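You operate a simulated robot arm through the tools that you are given. There is no shell and no other tool. Be economical: measure what you need, move in short steps, check, and stop when the job is done.

The job below is to be done with a simulated robot arm. You get a single attempt, and the scene is never put back.

JOB
Sand the brown wooden block clean in the vise and put it back.
Fine: clamp it first, take the old paint off with the sanding block, then open the vise; sanding block back; leave the other. Set down upright: what you pick out. What is to be rubbed or washed off counts as gone when no trace of it is left.
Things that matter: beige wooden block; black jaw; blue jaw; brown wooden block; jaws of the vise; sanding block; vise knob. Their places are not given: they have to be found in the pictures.

The check looks at the end state, three seconds after you hand in, the way a careful person would. Anything else that was tipped, shoved, dropped, spilled or broken makes it a failure.

ROBOT AND FRAMES
A 6-joint arm with a two-finger parallel gripper, fixed in place. Base frame: the origin is at the foot of the arm, x ahead of it, y to its left, z up; the work surface is at about z = 0.88. Units: m, rad, N and s.
With the tool pointing down near the work surface it reaches from about 0.26 to 0.66 m from the base axis. Its first joint turns from -1.152 to 1.152 rad. Payload 2.9 kg.
Tool frame: the origin (TCP) lies between the finger pads and is the grasp point; the fingertips stand 0.03 m ahead of it; z points along the fingers, y is the line along which they close. Largest opening 0.11 m; finger width 0.02, thickness 0.01; the body of the gripper, 0.048 by 0.112 m, starts 0.055 m behind the TCP.
Orientation is that of the tool frame in the base frame, as [roll, pitch, yaw] about the fixed x, y, z axes, in that order (R = Rz(yaw) Ry(pitch) Rx(roll)). With the fingers straight down and closing along the base's y, the tool's x points along the base's -x, its y along +y and its z along -z.

CONTROLS
- The arm moves only by the tool apply_moves. Its argument "series" is a list of rows, each an object (a shift or turn left out is 0, a gripper value left out holds the last) with "slide": the shift along the tool's x, y, z in units of 400 mm (1.0 is 400 mm), a list of three; "rotation": the turn, a rotation vector about the tool's x, y, z in units of 180 degrees (1.0 is 180 degrees), a list of three. In form: [{"slide": [dx, dy, dz], "rotation": [wx, wy, wz]}, ...]. A call has 1 to 8 rows; each row is the pose to reach, as a shift and turn from the pose commanded when the call began, along the tool's axes at that moment. "claw" is the closure in counts, from 0 (fully open) to 255 (shut), set as the call begins (left out, the last holds). A call with a number of a shift or a turn outside -1 to 1 is refused whole. Each row takes 0.2 s and may step no farther than 0.05 m and 0.15 rad from the row before; otherwise, or with a gripper value out of range, the whole call is refused. A pose out of reach is approached as far as the arm can. The call stops where the force on the tool passes 70 N (or 10 N more than at its start, if that is more) or the arm is blocked; 0.2 s more then pass. The fingers move at their own pace (about 0.108 m/s each) and stop on an object; they squeeze with about 34 N. The grip force told is the motor's: it shows also when the fingers shut on nothing. Time passes only in rows, and 0.2 s behind the last, so rows that repeat a pose let the fingers close. The reply holds the time, the measured pose of the TCP, the force on the tool along the base axes, the opening and the grip force, in the units named above and with some noise, with the torque about the TCP (base axes, N m) and any sound that the robot's microphone picked up.
- Cameras (640 x 400 px; columns grow to the right, rows downward): "scene" is fixed at [0.0866, 0.4358, 1.3965]; the picture's right is [-0.71, -0.70, 0.00], its down [-0.31, 0.31, -0.90] and it looks along [0.63, -0.64, -0.44] (base axes); focal length 334 px, centre (320, 200). "wrist" rides on the gripper at [0.072, 0.017, -0.103] in the tool frame; the picture's right is [-0.23, 0.97, 0.00], its down [-0.76, -0.18, -0.62] and it looks along [-0.61, -0.14, 0.78] (tool axes); focal length 222 px, centre (320, 200).
- capture(camera): a new picture of that camera. It takes no simulated time.
- locate(camera, pixels): for up to 12 pixels [column, row] of the newest picture of that camera ("zoom" is the newest enlarged one), the place [x, y, z] in the base frame of the surface seen there, good to about 0.002 m. It takes no simulated time.
- enlarge(camera, box): a new picture of the part [left, top, right, bottom] of that camera's present view, enlarged. It takes no simulated time.
- hand_in(): hands the job in; it is judged then, once.

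Keep the steps short. Do not move on a guess: measure, check each grasp and each placing, and mend mistakes. In all there are 80 turns and 54 pictures (those below and enlarged ones count). Leave the gripper open and the arm clear of the work at the hand-in unless told otherwise, and finish with a single line.

The tools are called by a JSON object that holds its "name" and its "arguments". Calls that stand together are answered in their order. apply_moves: Moves the arm, as the interface text tells. Its arguments: {"type":"object","properties":{"series":{"type":"array"},"claw":{"type":"number"}},"required":["series"]} The other tools are called the same way: capture (camera) takes a picture; locate (camera, pixels) gives the place of the surface under pixels of a picture; enlarge (camera, box) takes an enlarged picture of a part of a camera's view; hand_in () hands the job in.

At the start:

```text
time_s: 0.0
tool_pos: [0.462, -0.1294, 1.2074]
tcp_rot: [-3.141, -0.002, -3.142]
ft_force: [0.0, 0.1, 1.5]
torque: [-0.01, 0.01, -0.04]
grip_width: 0.1099
finger_force: 0.1
```

scene: 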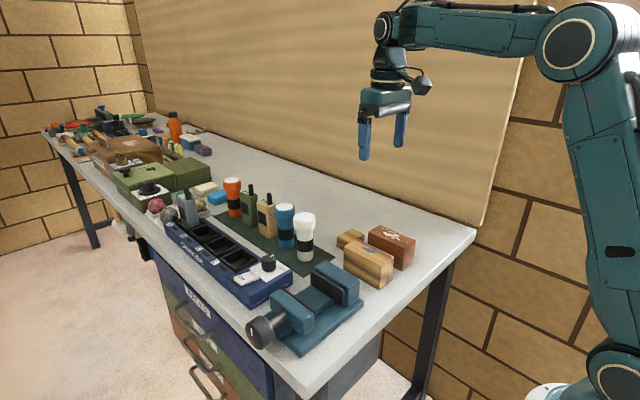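
wrist: 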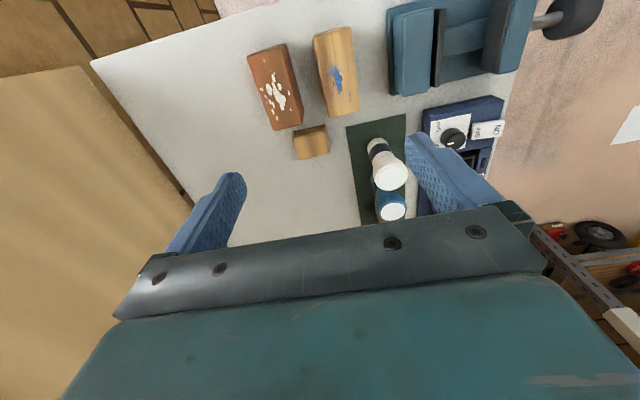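

I see the brown block (white paint), the beige block (blue paint), a small block (likely the sanding block), and the vise. First I'll enlarge both views.

{"name": "enlarge", "arguments": {"camera": "scene", "box": [230, 210, 430, 360]}}

{"name": "enlarge", "arguments": {"camera": "wrist", "box": [230, 0, 610, 200]}}

```text
2.67 times, centred on (330, 285) of scene
```

zoom: 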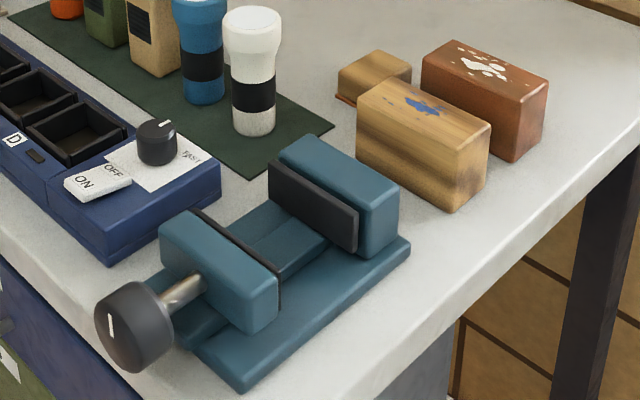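

```text
1.68 times, centred on (420, 100) of wrist
```

zoom: 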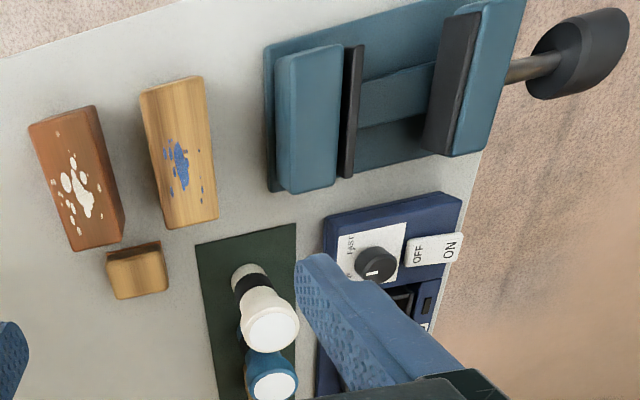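

I'll measure the corners of the blocks, vise jaws and knob in the wrist zoom and scene.

{"name": "locate", "arguments": {"camera": "zoom", "pixels": [[32, 127], [92, 108], [120, 236], [75, 248], [142, 93], [200, 80], [215, 215], [168, 226], [108, 258], [160, 244], [166, 288], [116, 297]]}}

{"name": "locate", "arguments": {"camera": "zoom", "pixels": [[280, 60], [338, 48], [332, 180], [288, 188], [355, 50], [345, 175], [475, 18], [445, 150], [520, 70], [580, 40], [490, 60], [400, 90]]}}

{"name": "locate", "arguments": {"camera": "scene", "pixels": [[252, 332], [270, 330], [282, 318], [300, 312], [318, 290], [330, 285], [348, 285], [355, 295], [338, 310], [341, 238], [350, 250], [398, 245]]}}

```text
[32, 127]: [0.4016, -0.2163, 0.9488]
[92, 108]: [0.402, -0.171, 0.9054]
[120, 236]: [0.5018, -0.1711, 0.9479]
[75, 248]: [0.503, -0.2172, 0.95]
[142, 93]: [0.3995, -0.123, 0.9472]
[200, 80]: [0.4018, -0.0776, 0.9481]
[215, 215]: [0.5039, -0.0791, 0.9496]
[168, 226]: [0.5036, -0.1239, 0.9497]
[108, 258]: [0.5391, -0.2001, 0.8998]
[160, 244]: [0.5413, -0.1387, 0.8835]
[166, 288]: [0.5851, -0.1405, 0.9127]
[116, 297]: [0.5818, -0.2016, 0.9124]
```

```text
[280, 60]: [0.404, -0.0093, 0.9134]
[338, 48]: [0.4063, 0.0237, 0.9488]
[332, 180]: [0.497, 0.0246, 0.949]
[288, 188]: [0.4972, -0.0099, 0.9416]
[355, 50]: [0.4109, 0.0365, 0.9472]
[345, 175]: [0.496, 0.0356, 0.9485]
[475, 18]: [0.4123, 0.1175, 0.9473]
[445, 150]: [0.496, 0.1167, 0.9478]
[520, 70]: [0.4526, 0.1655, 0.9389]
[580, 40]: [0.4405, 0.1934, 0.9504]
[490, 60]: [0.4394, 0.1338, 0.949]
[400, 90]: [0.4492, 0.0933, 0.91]
```

```text
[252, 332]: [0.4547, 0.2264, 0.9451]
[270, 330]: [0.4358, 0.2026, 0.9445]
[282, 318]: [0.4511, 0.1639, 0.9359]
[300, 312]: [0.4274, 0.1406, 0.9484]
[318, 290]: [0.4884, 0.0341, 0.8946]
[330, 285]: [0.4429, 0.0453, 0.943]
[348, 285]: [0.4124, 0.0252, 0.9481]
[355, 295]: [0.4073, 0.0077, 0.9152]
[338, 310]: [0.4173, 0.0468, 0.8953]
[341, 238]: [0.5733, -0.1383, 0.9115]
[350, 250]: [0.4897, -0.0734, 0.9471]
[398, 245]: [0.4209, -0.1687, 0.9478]
```

Brown block: x 0.402–0.503, y −0.217…−0.171, top 0.949. Sanding block: x 0.541–0.585, y −0.2015…−0.14, top 0.912. Now I need a closer look at the vise: pad faces and knob.

{"name": "enlarge", "arguments": {"camera": "scene", "box": [235, 255, 375, 360]}}

{"name": "enlarge", "arguments": {"camera": "wrist", "box": [380, 0, 610, 110]}}

```text
3.81 times, centred on (305, 308) of scene
```

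zoom: 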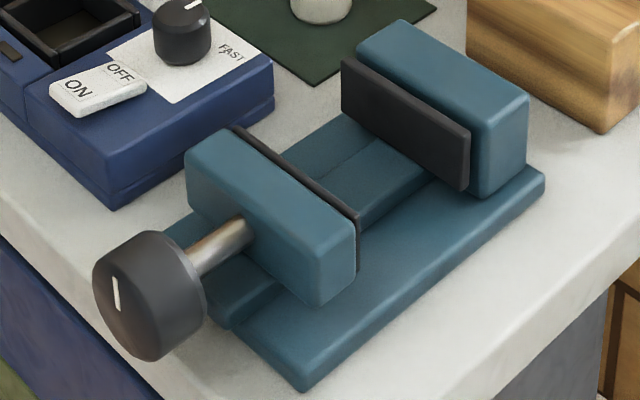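

```text
2.78 times, centred on (495, 55) of wrist
```

zoom: 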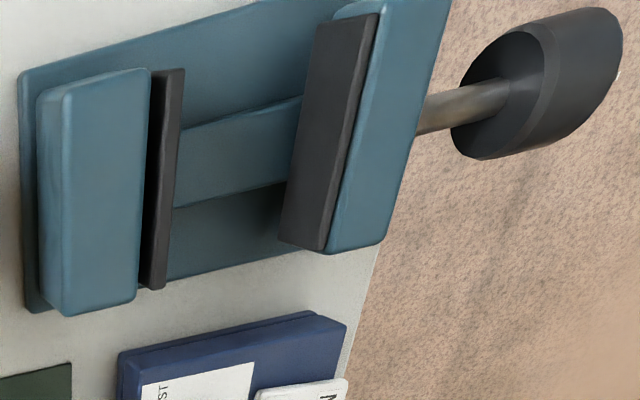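

Locating pad faces, rail, knob outline.

{"name": "locate", "arguments": {"camera": "zoom", "pixels": [[350, 120], [310, 120], [180, 100], [163, 180], [240, 150], [230, 240], [500, 60], [475, 150], [560, 20], [600, 14], [440, 110], [560, 130]]}}

{"name": "capture", "arguments": {"camera": "scene"}}

{"name": "locate", "arguments": {"camera": "scene", "pixels": [[247, 326], [250, 338], [264, 346], [274, 343], [284, 333], [279, 320], [265, 315], [288, 313], [316, 345], [316, 320]]}}

```text
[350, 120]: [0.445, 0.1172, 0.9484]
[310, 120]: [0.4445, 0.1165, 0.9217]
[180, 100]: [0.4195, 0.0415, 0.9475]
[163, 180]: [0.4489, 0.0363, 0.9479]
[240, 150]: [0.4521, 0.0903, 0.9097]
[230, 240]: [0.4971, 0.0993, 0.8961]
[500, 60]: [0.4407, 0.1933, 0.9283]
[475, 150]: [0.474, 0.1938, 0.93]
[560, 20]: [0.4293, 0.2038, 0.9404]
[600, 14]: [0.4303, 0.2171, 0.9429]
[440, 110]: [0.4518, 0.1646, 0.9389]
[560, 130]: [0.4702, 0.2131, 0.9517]
```

```text
47 pictures are left
```

scene: 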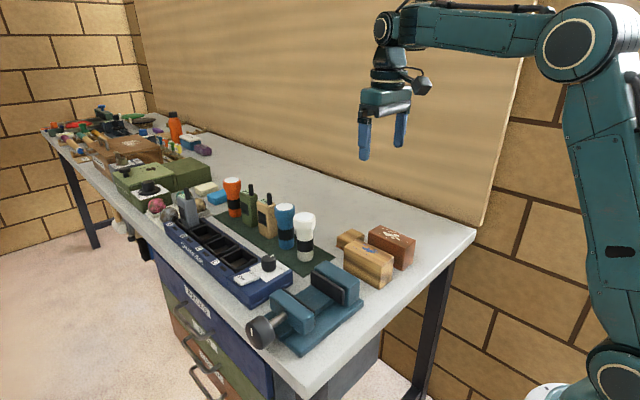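

```text
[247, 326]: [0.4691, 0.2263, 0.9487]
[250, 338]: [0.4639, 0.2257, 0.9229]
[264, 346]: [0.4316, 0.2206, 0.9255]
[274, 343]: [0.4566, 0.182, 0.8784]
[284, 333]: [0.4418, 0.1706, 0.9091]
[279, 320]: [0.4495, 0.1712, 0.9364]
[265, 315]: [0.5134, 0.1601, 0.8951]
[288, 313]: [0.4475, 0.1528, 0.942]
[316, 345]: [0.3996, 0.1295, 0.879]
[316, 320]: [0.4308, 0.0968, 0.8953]
```

Knob axis along y at about x 0.451, z 0.931 and y 0.193–0.226; vise gap y 0.042–0.1165; rail top z 0.91. Next: over the brown block with the fingers partly open, and down to just above it.

{"name": "apply_moves", "arguments": {"claw": 80, "series": [{"slide": [0.012, -0.08, 0]}, {"slide": [0.024, -0.1615, 0]}, {"slide": [0.024, -0.1615, 0.12]}, {"slide": [0.024, -0.1615, 0.24]}, {"slide": [0.024, -0.1615, 0.36]}, {"slide": [0.024, -0.1615, 0.45]}, {"slide": [0.024, -0.1615, 0.5]}, {"slide": [0.024, -0.1615, 0.5]}]}}

{"name": "capture", "arguments": {"camera": "wrist"}}

```text
time_s: 1.8
tool_pos: [0.4528, -0.1934, 1.0068]
tcp_rot: [-3.141, 0.001, 3.141]
ft_force: [-0.5, 0.5, 0.8]
torque: [0.03, 0.02, 0.01]
grip_width: 0.0755
finger_force: 0.0
```

```text
46 pictures are left
```

wrist: 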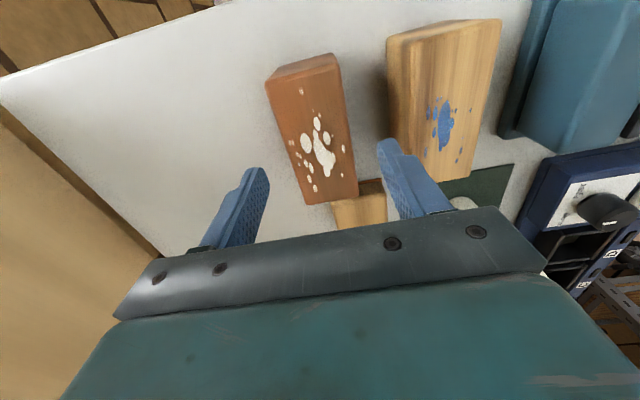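

Fingers straddle the block. I'll measure the paint extent and then go down.

{"name": "locate", "arguments": {"camera": "wrist", "pixels": [[301, 90], [291, 142], [344, 150], [314, 190], [325, 196], [343, 168], [297, 168], [266, 82], [334, 55], [358, 195]]}}

{"name": "apply_moves", "arguments": {"series": [{"slide": [0, 0, 0.07]}, {"slide": [0, 0, 0.12]}, {"slide": [0, 0, 0.128]}]}}

{"name": "apply_moves", "arguments": {"claw": 255, "series": [{"slide": [0, 0, 0]}, {"slide": [0, 0, 0]}, {"slide": [0, 0, 0]}]}}

```text
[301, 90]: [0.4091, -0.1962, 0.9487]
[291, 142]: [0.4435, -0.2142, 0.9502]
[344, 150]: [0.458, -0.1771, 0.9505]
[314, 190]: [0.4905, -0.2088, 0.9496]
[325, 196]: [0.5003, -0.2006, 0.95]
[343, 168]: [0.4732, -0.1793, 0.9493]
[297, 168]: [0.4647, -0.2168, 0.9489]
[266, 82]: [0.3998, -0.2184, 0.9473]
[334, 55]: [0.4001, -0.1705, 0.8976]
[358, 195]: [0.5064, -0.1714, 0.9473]
```

```text
time_s: 2.6
tool_pos: [0.4504, -0.1938, 0.9563]
tcp_rot: [-3.141, -0.001, 3.141]
ft_force: [0.0, 0.3, -0.1]
torque: [0.0, 0.02, 0.0]
grip_width: 0.0754
finger_force: 0.1
```

```text
time_s: 3.4
tool_pos: [0.4517, -0.1942, 0.9546]
tcp_rot: [3.141, 0.0, 3.141]
ft_force: [-0.4, -1.1, 0.3]
torque: [0.01, -0.06, 0.0]
grip_width: 0.0517
finger_force: 34.0
```

Held (0.0517 wide). Lift, and check.

{"name": "apply_moves", "arguments": {"series": [{"slide": [0, 0, -0.06]}, {"slide": [0, 0, -0.16]}, {"slide": [0, 0, -0.28]}, {"slide": [0, 0, -0.28]}]}}

{"name": "apply_moves", "arguments": {"series": [{"slide": [0, 0.1, 0]}, {"slide": [0, 0.21, 0]}, {"slide": [0, 0.32, 0]}, {"slide": [0, 0.43, 0]}, {"slide": [0, 0.54, 0]}, {"slide": [0, 0.63, 0]}, {"slide": [0, 0.67, 0]}, {"slide": [0, 0.67, 0]}]}}

{"name": "capture", "arguments": {"camera": "wrist"}}

{"name": "enlarge", "arguments": {"camera": "scene", "box": [220, 180, 420, 360]}}

```text
time_s: 4.4
tool_pos: [0.4513, -0.1944, 1.0678]
tcp_rot: [3.141, 0.0, 3.141]
ft_force: [-0.3, 0.4, -2.7]
torque: [0.01, 0.01, -0.01]
grip_width: 0.0515
finger_force: 33.7
```

```text
time_s: 6.2
tool_pos: [0.4518, 0.075, 1.0667]
tcp_rot: [3.14, 0.0, 3.14]
ft_force: [-0.6, 0.1, -2.7]
torque: [-0.02, 0.0, -0.02]
grip_width: 0.0515
finger_force: 33.9
```

```text
45 pictures are left
```

wrist: 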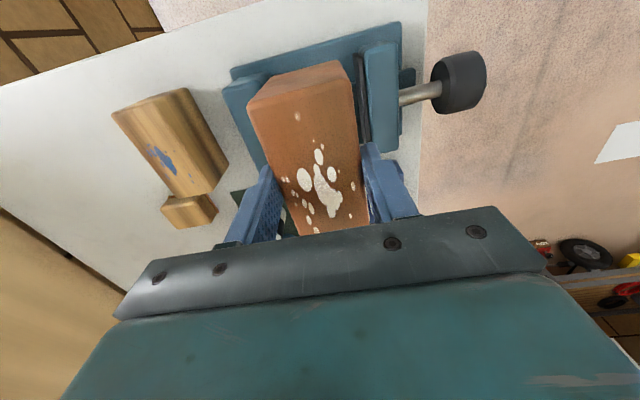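

```text
2.22 times, centred on (320, 270) of scene
```

zoom: 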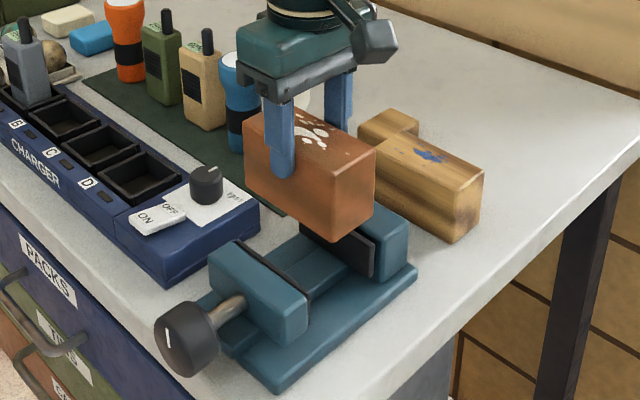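

Block hangs over the gap at y 0.075. Lower to just above the rail, then slowly to contact.

{"name": "apply_moves", "arguments": {"series": [{"slide": [0, -0.005, 0.09]}, {"slide": [0, -0.005, 0.15]}, {"slide": [0, -0.005, 0.18]}, {"slide": [0, -0.005, 0.192]}, {"slide": [0, -0.005, 0.198]}, {"slide": [0, -0.005, 0.202]}, {"slide": [0, -0.005, 0.205]}, {"slide": [0, -0.005, 0.205]}]}}

{"name": "enlarge", "arguments": {"camera": "scene", "box": [230, 220, 390, 360]}}

```text
time_s: 8.0
tool_pos: [0.4521, 0.0725, 0.9859]
tcp_rot: [3.141, 0.001, 3.142]
ft_force: [-1.4, -1.5, 0.6]
torque: [0.02, 0.02, 0.03]
grip_width: 0.0516
finger_force: 33.9
```

```text
2.86 times, centred on (310, 290) of scene
```

zoom: 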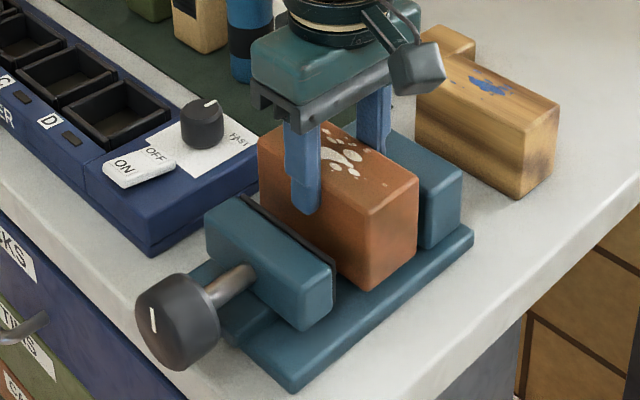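

Force went from −2.7 to +0.6: it rests on the rail. Release and rise.

{"name": "apply_moves", "arguments": {"claw": 90, "series": [{"slide": [0, 0, 0]}, {"slide": [0, 0, 0]}, {"slide": [0, 0, -0.05]}, {"slide": [0, 0, -0.15]}, {"slide": [0, 0, -0.27]}, {"slide": [0, 0, -0.35]}]}}

{"name": "capture", "arguments": {"camera": "wrist"}}

{"name": "enlarge", "arguments": {"camera": "scene", "box": [230, 220, 390, 360]}}

```text
time_s: 9.4
tool_pos: [0.4524, 0.0718, 1.1263]
tcp_rot: [-3.141, 0.0, -3.141]
ft_force: [-0.1, 0.6, 0.8]
torque: [-0.02, 0.04, 0.04]
grip_width: 0.0712
finger_force: 0.1
```

```text
42 pictures are left
```

wrist: 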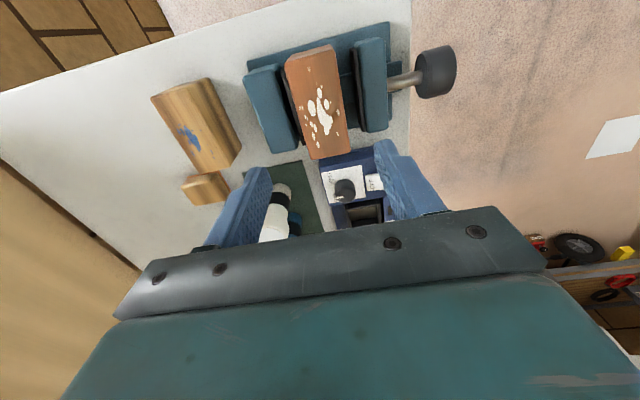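

```text
2.86 times, centred on (310, 290) of scene
```

zoom: 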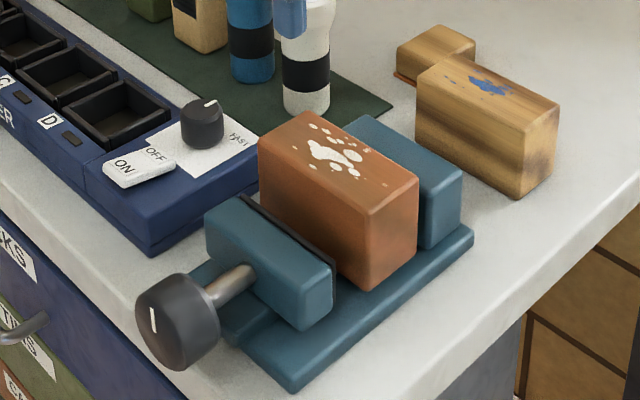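

The block stands free between the jaws. Now the knob: I'll move out to y≈0.30 at height, then swing the tool to point along −y, so I can turn the knob with the wrist.

{"name": "apply_moves", "arguments": {"claw": 0, "series": [{"slide": [0, 0.12, 0]}, {"slide": [0, 0.24, 0], "rotation": [0.04, 0, 0]}, {"slide": [0, 0.36, 0], "rotation": [0.08, 0, 0]}, {"slide": [0, 0.48, 0], "rotation": [0.12, 0, 0]}, {"slide": [0, 0.55, 0], "rotation": [0.165, 0, 0]}, {"slide": [0, 0.57, 0], "rotation": [0.21, 0, 0]}, {"slide": [0, 0.57, 0], "rotation": [0.25, 0, 0]}, {"slide": [0, 0.57, 0], "rotation": [0.25, 0, 0]}]}}

```text
time_s: 11.2
tool_pos: [0.381, 0.189, 1.0085]
tcp_rot: [-2.358, 0.0, -3.139]
ft_force: [-0.2, 0.1, -0.8]
torque: [0.01, 0.0, -0.04]
grip_width: 0.1099
finger_force: 0.1
out of reach, approached as far as the arm can: row 3, 4, 5, 6, 7, 8
```

The tilt toward +y is out of reach. I'll tilt back a little and see how the pose is referenced; afterwards I'll take the knob from above instead.

{"name": "apply_moves", "arguments": {"series": [{"slide": [0, 0, -0.05], "rotation": [-0.04, 0, 0]}, {"slide": [0, 0, -0.08], "rotation": [-0.08, 0, 0]}]}}

```text
time_s: 11.8
tool_pos: [0.3816, 0.2114, 1.033]
tcp_rot: [-2.609, 0.001, -3.141]
ft_force: [0.1, 0.3, -0.6]
torque: [-0.01, 0.0, 0.01]
grip_width: 0.1102
finger_force: 0.0
```

Moves are relative to the reached pose. Untilt while rising.

{"name": "apply_moves", "arguments": {"series": [{"slide": [0, -0.03, -0.05], "rotation": [-0.04, 0, 0]}, {"slide": [0, -0.06, -0.1], "rotation": [-0.08, 0, 0]}, {"slide": [0, -0.1, -0.172], "rotation": [-0.125, 0, 0]}, {"slide": [0, -0.1, -0.172], "rotation": [-0.1695, 0, 0]}, {"slide": [0, -0.1, -0.172], "rotation": [-0.1695, 0, 0]}]}}

```text
time_s: 13.0
tool_pos: [0.38, 0.2116, 1.113]
tcp_rot: [-3.141, 0.0, 3.141]
ft_force: [-0.1, -0.4, -1.1]
torque: [-0.02, -0.01, 0.01]
grip_width: 0.1099
finger_force: 0.1
```

Vertical again. Now yaw +90° (fingers closing along base x) while moving over the knob.

{"name": "apply_moves", "arguments": {"series": [{"slide": [-0.04, 0, 0], "rotation": [0, 0, 0.046]}, {"slide": [-0.08, 0, 0], "rotation": [0, 0, 0.092]}, {"slide": [-0.12, 0, 0], "rotation": [0, 0, 0.138]}, {"slide": [-0.16, 0, 0], "rotation": [0, 0, 0.184]}, {"slide": [-0.1775, 0, 0], "rotation": [0, 0, 0.23]}, {"slide": [-0.1775, 0, 0], "rotation": [0, 0, 0.276]}, {"slide": [-0.1775, 0, 0], "rotation": [0, 0, 0.322]}, {"slide": [-0.1775, 0, 0], "rotation": [0, 0, 0.368]}]}}

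{"name": "apply_moves", "arguments": {"series": [{"slide": [0, 0, 0], "rotation": [0, 0, 0.046]}, {"slide": [0, 0, 0], "rotation": [0, 0, 0.092]}, {"slide": [0, 0, 0], "rotation": [0, 0, 0.132]}, {"slide": [0, 0, 0], "rotation": [0, 0, 0.132]}]}}

{"name": "capture", "arguments": {"camera": "wrist"}}

```text
time_s: 14.8
tool_pos: [0.4535, 0.2111, 1.1134]
tcp_rot: [3.14, 0.001, 1.982]
ft_force: [-0.7, 0.8, 0.1]
torque: [-0.01, 0.01, 0.0]
grip_width: 0.1102
finger_force: 0.0
```

```text
time_s: 15.8
tool_pos: [0.452, 0.2127, 1.1131]
tcp_rot: [-3.141, 0.003, 1.571]
ft_force: [0.5, 0.3, -0.8]
torque: [-0.04, 0.03, -0.01]
grip_width: 0.11
finger_force: 0.0
```

```text
40 pictures are left
```

wrist: 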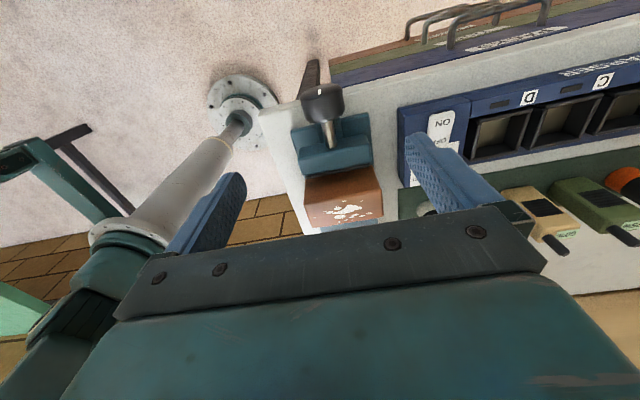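

Measuring the knob from here.

{"name": "enlarge", "arguments": {"camera": "wrist", "box": [260, 60, 420, 160]}}

{"name": "locate", "arguments": {"camera": "wrist", "pixels": [[303, 95], [343, 93], [322, 88], [322, 100], [320, 85], [306, 105], [341, 104], [325, 112], [328, 135], [280, 110], [465, 115], [322, 145]]}}

```text
4.00 times, centred on (340, 110) of wrist
```

zoom: 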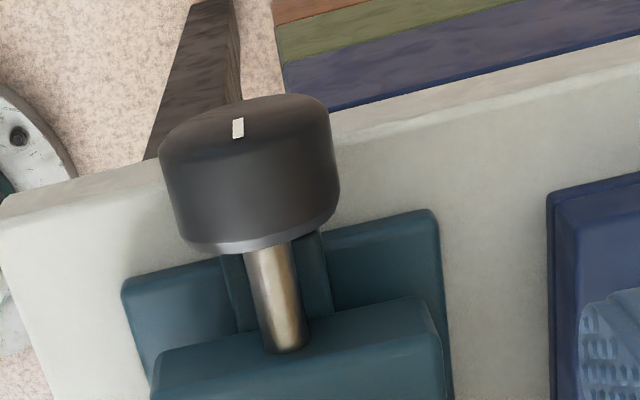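

```text
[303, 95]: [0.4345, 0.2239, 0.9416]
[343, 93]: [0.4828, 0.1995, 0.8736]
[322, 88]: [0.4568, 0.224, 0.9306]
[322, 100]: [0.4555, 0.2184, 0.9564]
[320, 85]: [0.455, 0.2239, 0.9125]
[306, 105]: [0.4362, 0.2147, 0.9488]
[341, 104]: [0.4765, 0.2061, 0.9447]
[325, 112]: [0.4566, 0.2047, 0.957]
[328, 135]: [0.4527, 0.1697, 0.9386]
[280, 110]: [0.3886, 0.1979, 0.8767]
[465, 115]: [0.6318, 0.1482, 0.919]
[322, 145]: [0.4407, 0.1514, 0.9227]
```

Knob axis ≈ (0.452, y, 0.931), radius ≈0.026. Narrow the fingers to ~0.068 and descend around the knob.

{"name": "apply_moves", "arguments": {"claw": 97, "series": [{"slide": [0, 0, 0.1]}, {"slide": [0, 0, 0.2]}, {"slide": [0, 0, 0.3]}, {"slide": [0, 0, 0.38]}, {"slide": [0, 0, 0.43]}, {"slide": [0, 0, 0.455]}, {"slide": [0, 0, 0.455]}]}}

{"name": "enlarge", "arguments": {"camera": "scene", "box": [200, 220, 380, 360]}}

```text
time_s: 17.4
tool_pos: [0.4533, 0.2129, 0.9295]
tcp_rot: [3.141, 0.002, 1.571]
ft_force: [0.2, -1.5, 0.4]
torque: [-0.01, -0.01, -0.01]
grip_width: 0.0684
finger_force: 0.0
```

```text
2.86 times, centred on (290, 290) of scene
```

zoom: 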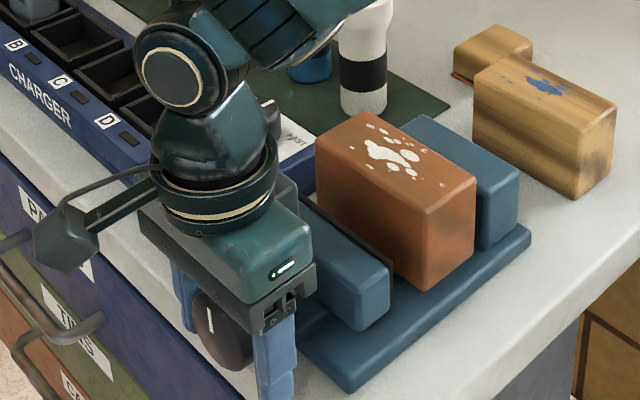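

Fingers straddle the knob. Pre-tilt about the knob axis (open) to start a clockwise stroke.

{"name": "apply_moves", "arguments": {"series": [{"rotation": [0.045, 0, 0]}, {"rotation": [0.09, 0, 0]}, {"rotation": [0.135, 0, 0]}, {"rotation": [0.16, 0, 0]}, {"rotation": [0.16, 0, 0]}]}}

{"name": "apply_moves", "arguments": {"claw": 255, "series": [{"slide": [0, 0, 0]}, {"slide": [0, 0, 0]}]}}

```text
time_s: 18.6
tool_pos: [0.4506, 0.213, 0.9313]
tcp_rot: [-2.652, -0.001, 1.567]
ft_force: [-0.2, 0.3, 0.4]
torque: [0.0, -0.02, 0.02]
grip_width: 0.0682
finger_force: 0.1
```

```text
time_s: 19.2
tool_pos: [0.4543, 0.2132, 0.9288]
tcp_rot: [-2.654, -0.003, 1.561]
ft_force: [47.3, 1.1, -31.6]
torque: [0.75, 0.15, -0.06]
grip_width: 0.0508
finger_force: 45.4
```

The knob centre is ~4 mm along +tool-y (side force 57 N). Shift to relieve it.

{"name": "apply_moves", "arguments": {"series": [{"slide": [0, 0.005, 0]}, {"slide": [0, 0.008, 0]}, {"slide": [0, 0.008, 0]}]}}

```text
time_s: 20.0
tool_pos: [0.4539, 0.2123, 0.9293]
tcp_rot: [-2.65, -0.005, 1.569]
ft_force: [42.0, 21.3, 1.6]
torque: [-0.15, -0.22, 0.56]
grip_width: 0.0507
finger_force: 44.6
out of reach, approached as far as the arm can: row 1, 2, 3
```

Near the arm's limit there; open and return to vertical, centring at x≈0.455.

{"name": "apply_moves", "arguments": {"claw": 97, "series": [{"slide": [0, 0, 0]}, {"slide": [0, 0, 0]}]}}

{"name": "apply_moves", "arguments": {"series": [{"rotation": [-0.04, 0, 0]}, {"rotation": [-0.08, 0, 0]}, {"rotation": [-0.12, 0, 0]}, {"rotation": [-0.156, 0, 0]}, {"rotation": [-0.156, 0, 0]}]}}

```text
time_s: 20.6
tool_pos: [0.4506, 0.2094, 0.9267]
tcp_rot: [-2.642, 0.002, 1.572]
ft_force: [-0.4, 0.3, 0.4]
torque: [-0.02, 0.0, -0.01]
grip_width: 0.0681
finger_force: 0.1
```

```text
time_s: 21.4
tool_pos: [0.4418, 0.2327, 0.9282]
tcp_rot: [-2.97, -0.041, 1.649]
ft_force: [-1.9, 7.3, 2.2]
torque: [0.0, -0.01, 0.19]
grip_width: 0.0674
finger_force: 0.1
out of reach, approached as far as the arm can: row 1
stopped in row 3: the force on the tool passed its limit at 83 N (the readings are from after the stop); the commanded pose is now the measured one
```

Force stop; look at what happened.

{"name": "enlarge", "arguments": {"camera": "scene", "box": [200, 200, 400, 360]}}

{"name": "capture", "arguments": {"camera": "wrist"}}

```text
2.50 times, centred on (300, 280) of scene
```

zoom: 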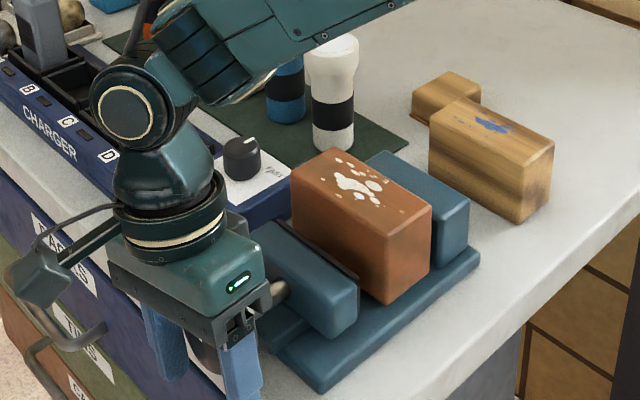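

```text
36 pictures are left
```

wrist: 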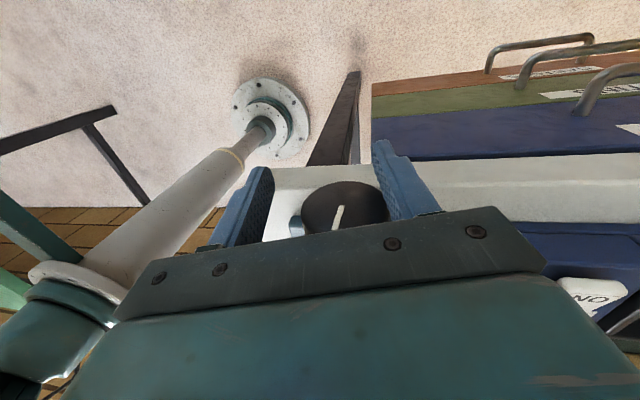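

Still around the knob but offset. Correct position and orientation in small steps.

{"name": "apply_moves", "arguments": {"series": [{"slide": [0, 0.014, 0], "rotation": [-0.018, 0, 0.008]}, {"slide": [-0.02, 0.028, 0], "rotation": [-0.036, 0, 0.016]}, {"slide": [-0.04, 0.028, 0], "rotation": [-0.055, 0.0, 0.025]}, {"slide": [-0.05, 0.028, 0], "rotation": [-0.055, 0, 0.025]}, {"slide": [-0.05, 0.028, 0], "rotation": [-0.055, 0, 0.025]}]}}

```text
time_s: 22.6
tool_pos: [0.4549, 0.2125, 0.9263]
tcp_rot: [-3.14, -0.035, 1.567]
ft_force: [0.2, -0.8, -0.9]
torque: [-0.03, -0.01, -0.01]
grip_width: 0.0682
finger_force: 0.0
```

Fine adjust: level the small pitch error and rise 5 mm, then close on the knob.

{"name": "apply_moves", "arguments": {"series": [{"slide": [0, 0, -0.01], "rotation": [0, -0.011, 0]}, {"slide": [0, 0, -0.01], "rotation": [0, -0.011, 0]}]}}

{"name": "apply_moves", "arguments": {"claw": 255, "series": [{"slide": [0, 0, 0]}, {"slide": [0, 0, 0]}]}}

```text
time_s: 23.2
tool_pos: [0.454, 0.212, 0.9316]
tcp_rot: [-3.141, 0.002, 1.566]
ft_force: [-0.1, 0.3, 0.3]
torque: [0.0, 0.0, -0.01]
grip_width: 0.0681
finger_force: 0.0
```

```text
time_s: 23.8
tool_pos: [0.4561, 0.2122, 0.9309]
tcp_rot: [-3.14, 0.002, 1.568]
ft_force: [2.0, 1.1, 1.6]
torque: [-0.22, 0.02, 0.04]
grip_width: 0.0505
finger_force: 44.8
```

Clean grip with 2 N. Now turn clockwise (tail toward −x) by ~30°.

{"name": "apply_moves", "arguments": {"series": [{"rotation": [-0.04, 0, 0]}, {"rotation": [-0.08, 0, 0]}, {"rotation": [-0.12, 0, 0]}, {"rotation": [-0.16, 0, 0]}, {"rotation": [-0.16, 0, 0]}]}}

{"name": "enlarge", "arguments": {"camera": "scene", "box": [200, 200, 400, 360]}}

```text
time_s: 25.0
tool_pos: [0.4557, 0.2118, 0.9313]
tcp_rot: [2.64, 0.001, 1.567]
ft_force: [11.6, -2.2, 0.4]
torque: [0.67, -0.15, 0.43]
grip_width: 0.0508
finger_force: 44.9
```

```text
2.50 times, centred on (300, 280) of scene
```

zoom: 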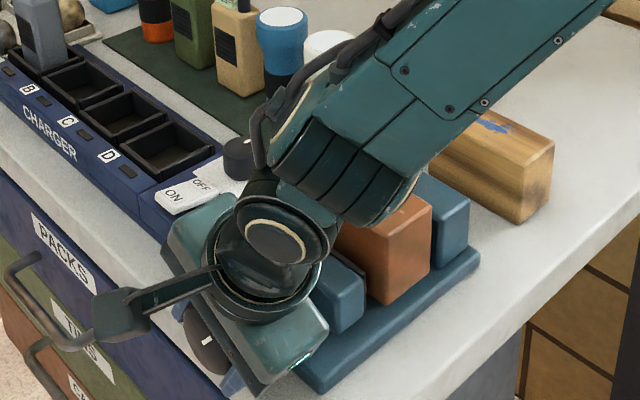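

The arm's links come near the block; check heights there, and the jaw position.

{"name": "locate", "arguments": {"camera": "zoom", "pixels": [[385, 218], [410, 195], [350, 210], [320, 200], [395, 240], [345, 295], [360, 275], [350, 262], [205, 350], [215, 335]]}}

```text
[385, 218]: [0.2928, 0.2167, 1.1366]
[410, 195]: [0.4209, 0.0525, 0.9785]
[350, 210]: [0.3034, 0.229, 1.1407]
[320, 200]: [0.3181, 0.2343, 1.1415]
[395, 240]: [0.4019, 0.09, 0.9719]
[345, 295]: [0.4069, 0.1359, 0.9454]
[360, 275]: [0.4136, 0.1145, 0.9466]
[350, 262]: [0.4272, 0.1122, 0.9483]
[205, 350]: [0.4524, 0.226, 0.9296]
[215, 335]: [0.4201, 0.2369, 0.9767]
```

Jaw pad moved inward ~4 mm per 29° and the arm is clear (z≈1.14). Continue 15° more.

{"name": "apply_moves", "arguments": {"series": [{"rotation": [-0.04, 0, 0]}, {"rotation": [-0.08, 0, 0]}, {"rotation": [-0.08, 0, 0]}]}}

```text
time_s: 25.8
tool_pos: [0.4564, 0.2114, 0.9316]
tcp_rot: [2.388, -0.001, 1.567]
ft_force: [17.5, 2.6, 3.3]
torque: [-0.16, 0.07, -0.36]
grip_width: 0.0505
finger_force: 44.4
```

{"name": "apply_moves", "arguments": {"series": [{"rotation": [-0.04, 0, 0]}, {"rotation": [-0.08, 0, 0]}, {"rotation": [-0.08, 0, 0]}]}}

{"name": "enlarge", "arguments": {"camera": "scene", "box": [200, 200, 400, 360]}}

```text
time_s: 26.6
tool_pos: [0.4552, 0.2126, 0.9318]
tcp_rot: [2.133, -0.001, 1.57]
ft_force: [20.5, 2.3, 9.9]
torque: [-0.47, -0.12, -0.65]
grip_width: 0.0508
finger_force: 45.4
```

```text
2.50 times, centred on (300, 280) of scene
```

zoom: 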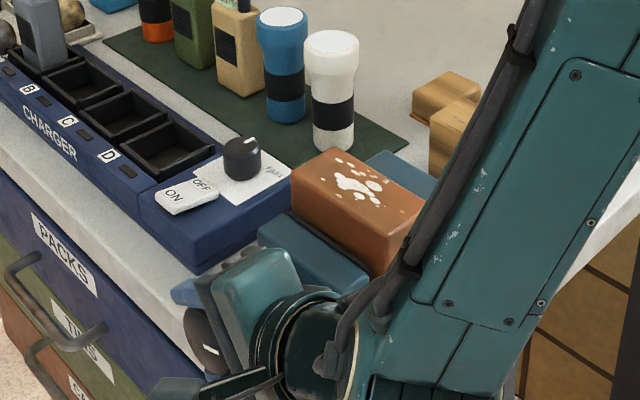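

Knob mark has turned and the jaw nears the block. Measure, then release (open to 97) and rotate back.

{"name": "locate", "arguments": {"camera": "zoom", "pixels": [[265, 228], [300, 248], [320, 262], [292, 222], [330, 243], [360, 265], [345, 280], [430, 280]]}}

{"name": "apply_moves", "arguments": {"claw": 97, "series": [{"slide": [0, 0, 0]}, {"slide": [0, 0, 0]}]}}

{"name": "apply_moves", "arguments": {"series": [{"rotation": [0.045, 0, 0]}, {"rotation": [0.09, 0, 0]}, {"rotation": [0.135, 0, 0]}, {"rotation": [0.18, 0, 0]}, {"rotation": [0.225, 0, 0]}, {"rotation": [0.27, 0, 0]}, {"rotation": [0.32, 0, 0]}, {"rotation": [0.32, 0, 0]}]}}

```text
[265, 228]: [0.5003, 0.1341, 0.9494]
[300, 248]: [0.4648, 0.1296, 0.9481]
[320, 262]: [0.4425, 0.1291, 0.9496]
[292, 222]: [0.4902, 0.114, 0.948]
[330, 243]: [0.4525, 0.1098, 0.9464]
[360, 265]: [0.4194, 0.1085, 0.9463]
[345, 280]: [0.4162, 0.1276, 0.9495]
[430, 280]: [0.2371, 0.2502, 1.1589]
```

```text
time_s: 27.2
tool_pos: [0.454, 0.2108, 0.9302]
tcp_rot: [2.142, 0.004, 1.565]
ft_force: [0.4, 0.2, -0.7]
torque: [-0.01, -0.02, -0.04]
grip_width: 0.0683
finger_force: 0.1
```

```text
refused: row 7 steps farther than a row can; nothing moved
```

{"name": "apply_moves", "arguments": {"series": [{"rotation": [0.045, 0, 0]}, {"rotation": [0.09, 0, 0]}, {"rotation": [0.135, 0, 0]}, {"rotation": [0.18, 0, 0]}, {"rotation": [0.225, 0, 0]}, {"rotation": [0.27, 0, 0]}, {"rotation": [0.315, 0, 0]}, {"rotation": [0.317, 0, 0]}]}}

{"name": "apply_moves", "arguments": {"claw": 255, "series": [{"slide": [0, 0.003, 0]}, {"slide": [0, 0.003, 0]}]}}

```text
time_s: 29.0
tool_pos: [0.4554, 0.2109, 0.9309]
tcp_rot: [3.136, 0.003, 1.568]
ft_force: [0.8, 0.2, -0.7]
torque: [0.02, -0.01, 0.01]
grip_width: 0.0683
finger_force: 0.1
```

```text
time_s: 29.6
tool_pos: [0.4548, 0.212, 0.9304]
tcp_rot: [3.138, 0.001, 1.567]
ft_force: [-11.7, -2.7, 5.5]
torque: [0.51, -0.07, -0.19]
grip_width: 0.051
finger_force: 45.3
```

Second stroke, 58° in one go.

{"name": "apply_moves", "arguments": {"series": [{"rotation": [-0.045, 0, 0]}, {"rotation": [-0.09, 0, 0]}, {"rotation": [-0.135, 0, 0]}, {"rotation": [-0.18, 0, 0]}, {"rotation": [-0.225, 0, 0]}, {"rotation": [-0.27, 0, 0]}, {"rotation": [-0.315, 0, 0]}, {"rotation": [-0.32, 0, 0]}]}}

{"name": "enlarge", "arguments": {"camera": "scene", "box": [200, 200, 400, 360]}}

```text
time_s: 31.4
tool_pos: [0.4553, 0.2122, 0.9304]
tcp_rot: [2.126, 0.003, 1.567]
ft_force: [0.8, -1.7, 9.7]
torque: [-0.3, 0.03, -0.38]
grip_width: 0.0509
finger_force: 44.5
```

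```text
2.50 times, centred on (300, 280) of scene
```

zoom: 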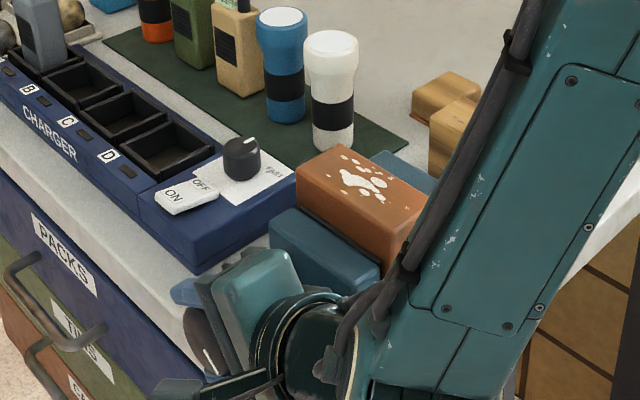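

The jaw now touches the block and pushes it. Third stroke.

{"name": "apply_moves", "arguments": {"claw": 97, "series": [{"slide": [0, 0, 0]}, {"slide": [0, 0, 0]}]}}

{"name": "apply_moves", "arguments": {"series": [{"rotation": [0.045, 0, 0]}, {"rotation": [0.09, 0, 0]}, {"rotation": [0.135, 0, 0]}, {"rotation": [0.18, 0, 0]}, {"rotation": [0.225, 0, 0]}, {"rotation": [0.27, 0, 0]}, {"rotation": [0.315, 0, 0]}, {"rotation": [0.321, 0, 0]}]}}

{"name": "apply_moves", "arguments": {"claw": 255, "series": [{"slide": [0, 0.001, 0]}, {"slide": [0, 0.001, 0]}]}}

{"name": "apply_moves", "arguments": {"series": [{"rotation": [-0.04, 0, 0]}, {"rotation": [-0.08, 0, 0]}, {"rotation": [-0.08, 0, 0]}]}}

```text
time_s: 32.0
tool_pos: [0.4557, 0.2119, 0.9306]
tcp_rot: [2.132, 0.003, 1.569]
ft_force: [-0.7, -0.4, -1.4]
torque: [-0.03, -0.01, 0.0]
grip_width: 0.0683
finger_force: 0.1
```

```text
time_s: 33.8
tool_pos: [0.4554, 0.2118, 0.9298]
tcp_rot: [3.14, 0.001, 1.567]
ft_force: [-0.2, -0.4, -0.2]
torque: [0.02, -0.01, 0.0]
grip_width: 0.0682
finger_force: 0.1
```

```text
time_s: 34.4
tool_pos: [0.4556, 0.2123, 0.9311]
tcp_rot: [3.141, 0.003, 1.569]
ft_force: [-11.8, -2.1, 2.6]
torque: [0.36, 0.05, -0.06]
grip_width: 0.0507
finger_force: 45.1
```

```text
time_s: 35.2
tool_pos: [0.4551, 0.2117, 0.93]
tcp_rot: [2.888, 0.003, 1.567]
ft_force: [-14.2, -0.3, 5.3]
torque: [-0.04, 0.13, -0.26]
grip_width: 0.0507
finger_force: 45.0
```

Continue in 15° steps, watching torque.

{"name": "apply_moves", "arguments": {"series": [{"rotation": [-0.04, 0, 0]}, {"rotation": [-0.08, 0, 0]}, {"rotation": [-0.08, 0, 0]}]}}

{"name": "apply_moves", "arguments": {"series": [{"rotation": [-0.04, 0, 0]}, {"rotation": [-0.08, 0, 0]}, {"rotation": [-0.08, 0, 0]}]}}

{"name": "apply_moves", "arguments": {"series": [{"rotation": [-0.04, 0, 0]}, {"rotation": [-0.08, 0, 0]}, {"rotation": [-0.08, 0, 0]}]}}

{"name": "enlarge", "arguments": {"camera": "scene", "box": [200, 200, 400, 360]}}

```text
time_s: 36.0
tool_pos: [0.4571, 0.2121, 0.9296]
tcp_rot: [2.637, 0.001, 1.568]
ft_force: [-8.6, -0.9, 2.0]
torque: [0.01, 0.47, -0.4]
grip_width: 0.0509
finger_force: 44.8
```

```text
time_s: 36.8
tool_pos: [0.4575, 0.2127, 0.9312]
tcp_rot: [2.382, 0.002, 1.567]
ft_force: [2.7, 1.5, -1.1]
torque: [-0.14, 0.93, -0.24]
grip_width: 0.0509
finger_force: 44.6
```

```text
time_s: 37.6
tool_pos: [0.4573, 0.2125, 0.9307]
tcp_rot: [2.13, 0.0, 1.57]
ft_force: [5.2, 3.4, 1.2]
torque: [-0.1, 0.46, -0.29]
grip_width: 0.0511
finger_force: 45.9
```

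```text
2.50 times, centred on (300, 280) of scene
```

zoom: 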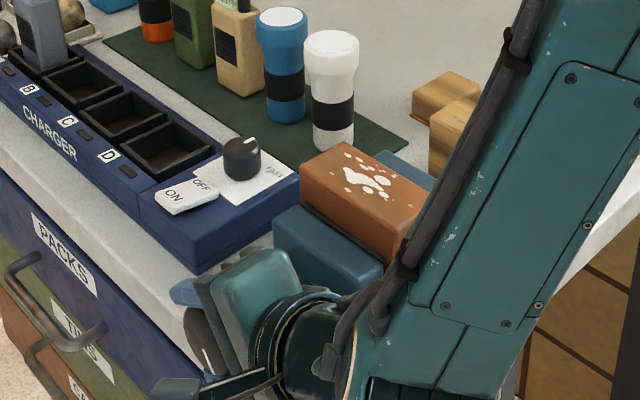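

Torque rose to 0.93 N·m then slipped, suggesting it's clamped. Release, return vertical, and rise to inspect.

{"name": "apply_moves", "arguments": {"claw": 97, "series": [{"slide": [0, 0, 0]}, {"slide": [0, 0, 0]}]}}

{"name": "apply_moves", "arguments": {"series": [{"rotation": [0.045, 0, 0]}, {"rotation": [0.09, 0, 0]}, {"rotation": [0.135, 0, 0]}, {"rotation": [0.18, 0, 0]}, {"rotation": [0.225, 0, 0]}, {"rotation": [0.27, 0, 0]}, {"rotation": [0.315, 0, 0]}, {"rotation": [0.321, 0, 0]}]}}

{"name": "apply_moves", "arguments": {"series": [{"slide": [0, 0, -0.07]}, {"slide": [0, 0, -0.18]}, {"slide": [0, 0, -0.3]}, {"slide": [0, 0, -0.42]}, {"slide": [0, 0, -0.45]}, {"slide": [0, 0, -0.45]}]}}

{"name": "enlarge", "arguments": {"camera": "scene", "box": [220, 220, 380, 360]}}

{"name": "enlarge", "arguments": {"camera": "wrist", "box": [240, 60, 440, 250]}}

```text
time_s: 38.2
tool_pos: [0.4561, 0.2116, 0.93]
tcp_rot: [2.133, 0.002, 1.567]
ft_force: [0.1, 0.8, -0.3]
torque: [-0.03, -0.04, 0.01]
grip_width: 0.0683
finger_force: 0.1
```

```text
time_s: 40.0
tool_pos: [0.4569, 0.2119, 0.9305]
tcp_rot: [-3.14, 0.002, 1.569]
ft_force: [0.0, 0.1, 0.5]
torque: [0.01, -0.02, -0.01]
grip_width: 0.0678
finger_force: 0.0
```

```text
time_s: 41.4
tool_pos: [0.4557, 0.2134, 1.1113]
tcp_rot: [-3.141, 0.002, 1.568]
ft_force: [-0.8, 0.6, -0.1]
torque: [-0.02, -0.04, 0.02]
grip_width: 0.0685
finger_force: 0.0
```

```text
2.86 times, centred on (300, 290) of scene
```

zoom: 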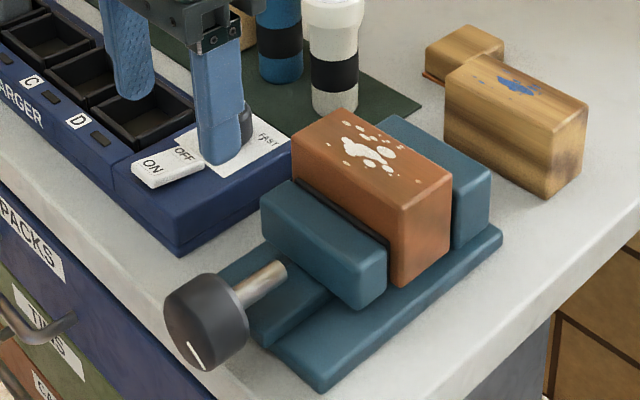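

```text
2.11 times, centred on (340, 155) of wrist
```

zoom: 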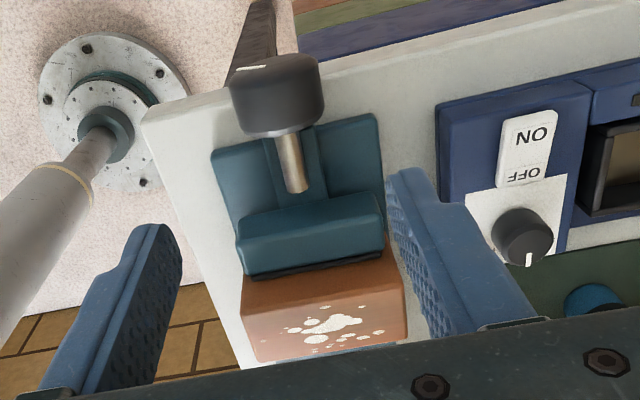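

It looks clamped. Verify block location.

{"name": "locate", "arguments": {"camera": "zoom", "pixels": [[270, 275], [385, 252], [262, 355], [395, 335], [310, 260], [330, 320], [250, 66]]}}

{"name": "locate", "arguments": {"camera": "scene", "pixels": [[325, 253], [352, 284], [371, 270], [343, 248], [345, 290], [333, 290], [365, 262]]}}

```text
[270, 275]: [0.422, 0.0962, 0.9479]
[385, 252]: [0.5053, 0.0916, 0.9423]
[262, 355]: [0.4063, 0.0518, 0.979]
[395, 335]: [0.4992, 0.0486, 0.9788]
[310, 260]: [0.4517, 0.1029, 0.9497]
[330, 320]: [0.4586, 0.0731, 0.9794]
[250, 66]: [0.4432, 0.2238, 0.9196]
```

```text
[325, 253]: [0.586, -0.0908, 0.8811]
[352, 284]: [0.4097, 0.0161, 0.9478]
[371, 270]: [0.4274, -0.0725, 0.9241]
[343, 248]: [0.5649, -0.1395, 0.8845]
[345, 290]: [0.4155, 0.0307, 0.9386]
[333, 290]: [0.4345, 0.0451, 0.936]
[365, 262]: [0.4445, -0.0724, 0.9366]
```

Block is held at y 0.042–0.092, top 0.979. Now yaw back and travel high toward the sanding block.

{"name": "apply_moves", "arguments": {"claw": 65, "series": [{"slide": [0, 0, -0.06], "rotation": [0, 0, -0.046]}, {"slide": [-0.06, 0.0, -0.12], "rotation": [0, 0, -0.092]}, {"slide": [-0.16, 0.02, -0.15], "rotation": [0, 0, -0.138]}, {"slide": [-0.26, 0.04, -0.15], "rotation": [0, 0, -0.184]}, {"slide": [-0.36, 0.06, -0.15], "rotation": [0, 0, -0.23]}, {"slide": [-0.46, 0.08, -0.15], "rotation": [0, 0, -0.276]}, {"slide": [-0.56, 0.1, -0.15], "rotation": [0, 0, -0.322]}, {"slide": [-0.66, 0.12, -0.15], "rotation": [0, 0, -0.368]}]}}

{"name": "apply_moves", "arguments": {"series": [{"rotation": [0, 0, -0.046]}, {"rotation": [0, 0, -0.092]}, {"rotation": [0, 0, -0.132]}, {"rotation": [0, 0, -0.132]}]}}

```text
time_s: 43.2
tool_pos: [0.5046, -0.0526, 1.1705]
tcp_rot: [-3.139, 0.002, 2.725]
ft_force: [0.4, -0.1, 0.8]
torque: [0.01, 0.01, -0.02]
grip_width: 0.0819
finger_force: 0.0
```

```text
time_s: 44.2
tool_pos: [0.5026, -0.0525, 1.1707]
tcp_rot: [-3.139, -0.001, 3.139]
ft_force: [0.1, 0.5, -0.4]
torque: [-0.01, 0.03, 0.02]
grip_width: 0.0821
finger_force: 0.0
```

{"name": "apply_moves", "arguments": {"series": [{"slide": [-0.04, -0.08, 0]}, {"slide": [-0.08, -0.16, 0.0]}, {"slide": [-0.12, -0.24, 0.0]}, {"slide": [-0.151, -0.296, 0.08]}, {"slide": [-0.151, -0.296, 0.18]}, {"slide": [-0.151, -0.296, 0.26]}, {"slide": [-0.151, -0.296, 0.276]}, {"slide": [-0.151, -0.296, 0.276]}]}}

{"name": "capture", "arguments": {"camera": "wrist"}}

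```text
time_s: 46.0
tool_pos: [0.5627, -0.1709, 1.059]
tcp_rot: [-3.139, 0.0, 3.137]
ft_force: [-0.2, 0.1, 0.4]
torque: [0.01, -0.02, -0.02]
grip_width: 0.0819
finger_force: 0.0
```

```text
29 pictures are left
```

wrist: 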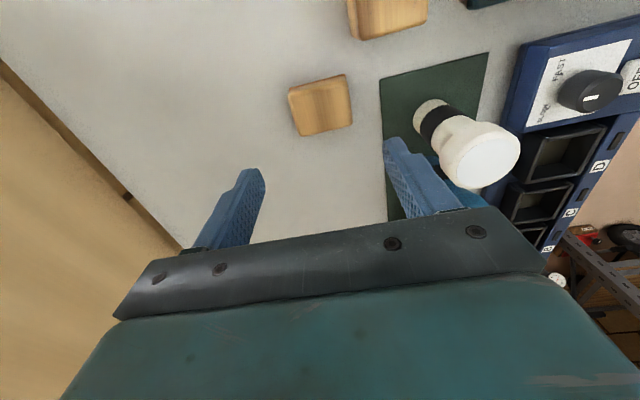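

Measure the sanding block corners and the nearest bottle.

{"name": "locate", "arguments": {"camera": "wrist", "pixels": [[292, 92], [342, 78], [350, 122], [302, 131], [322, 104], [288, 100], [482, 160], [440, 112], [395, 205]]}}

```text
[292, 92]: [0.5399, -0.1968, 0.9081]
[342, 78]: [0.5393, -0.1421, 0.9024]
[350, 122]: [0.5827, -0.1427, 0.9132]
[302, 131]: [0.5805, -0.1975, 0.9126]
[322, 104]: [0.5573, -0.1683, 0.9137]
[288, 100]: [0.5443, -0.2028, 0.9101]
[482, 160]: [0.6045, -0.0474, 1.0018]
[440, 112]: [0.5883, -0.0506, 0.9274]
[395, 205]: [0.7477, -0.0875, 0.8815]
```

Centred at (0.562, −0.171). Descend to TCP z 0.920 and grasp.

{"name": "apply_moves", "arguments": {"series": [{"slide": [0.001, 0, 0.1]}, {"slide": [0.001, 0, 0.2]}, {"slide": [0.001, 0, 0.29]}, {"slide": [0.001, 0, 0.335]}, {"slide": [0.001, 0, 0.3475]}, {"slide": [0.001, 0, 0.3475]}]}}

{"name": "apply_moves", "arguments": {"claw": 255, "series": [{"slide": [0, 0, 0]}, {"slide": [0, 0, 0]}, {"slide": [0, 0, 0]}]}}

{"name": "apply_moves", "arguments": {"series": [{"slide": [0, 0, -0.05]}, {"slide": [0, 0, -0.15]}, {"slide": [0, 0, -0.25]}, {"slide": [0, 0, -0.35]}, {"slide": [0, 0, -0.35]}]}}

{"name": "capture", "arguments": {"camera": "wrist"}}

```text
time_s: 47.4
tool_pos: [0.5627, -0.1714, 0.922]
tcp_rot: [-3.139, 0.0, 3.138]
ft_force: [-0.1, -0.2, 0.3]
torque: [-0.05, 0.01, 0.0]
grip_width: 0.082
finger_force: 0.0
```

```text
time_s: 48.2
tool_pos: [0.5615, -0.1703, 0.9215]
tcp_rot: [-3.14, -0.001, 3.139]
ft_force: [0.6, 0.0, -0.5]
torque: [0.0, 0.0, -0.01]
grip_width: 0.065
finger_force: 34.1
```

```text
time_s: 49.4
tool_pos: [0.563, -0.1719, 1.0626]
tcp_rot: [-3.141, 0.0, 3.138]
ft_force: [0.9, 1.0, -0.8]
torque: [0.03, -0.02, 0.03]
grip_width: 0.0649
finger_force: 33.9
```

```text
28 pictures are left
```

wrist: 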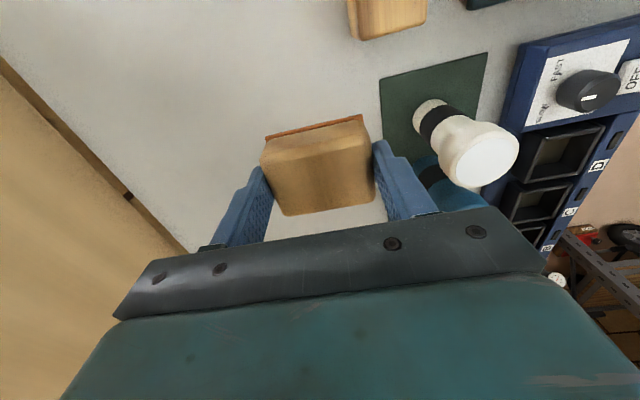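

Sanding block held with the red abrasive down. Move over the clamped block at z≈1.10.

{"name": "apply_moves", "arguments": {"series": [{"slide": [0.09, 0, -0.08]}, {"slide": [0.18, 0.0, -0.1]}, {"slide": [0.25, 0.05, -0.1]}, {"slide": [0.27, 0.16, -0.1]}, {"slide": [0.27, 0.28, -0.1]}, {"slide": [0.27, 0.4, -0.1]}, {"slide": [0.27, 0.51, -0.1]}, {"slide": [0.27, 0.596, -0.1]}]}}

{"name": "apply_moves", "arguments": {"series": [{"slide": [0, 0, 0.08]}, {"slide": [0, 0, 0.15]}, {"slide": [0, 0, 0.18]}, {"slide": [0, 0, 0.19]}, {"slide": [0, 0, 0.19]}]}}

{"name": "enlarge", "arguments": {"camera": "scene", "box": [220, 200, 400, 350]}}

```text
time_s: 51.2
tool_pos: [0.4555, 0.0691, 1.1009]
tcp_rot: [-3.141, 0.001, 3.138]
ft_force: [-0.9, -0.1, -0.5]
torque: [0.03, 0.01, 0.02]
grip_width: 0.065
finger_force: 34.1
```

```text
time_s: 52.4
tool_pos: [0.4572, 0.0674, 1.0255]
tcp_rot: [-3.141, 0.0, 3.139]
ft_force: [-0.7, 0.1, -1.4]
torque: [0.03, 0.02, 0.01]
grip_width: 0.0653
finger_force: 33.7
```

```text
2.67 times, centred on (310, 275) of scene
```

zoom: 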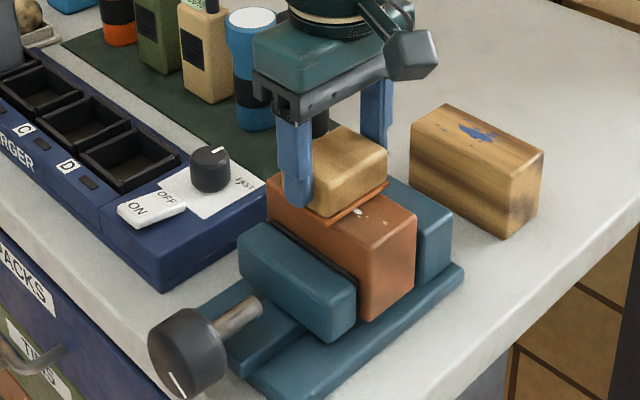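

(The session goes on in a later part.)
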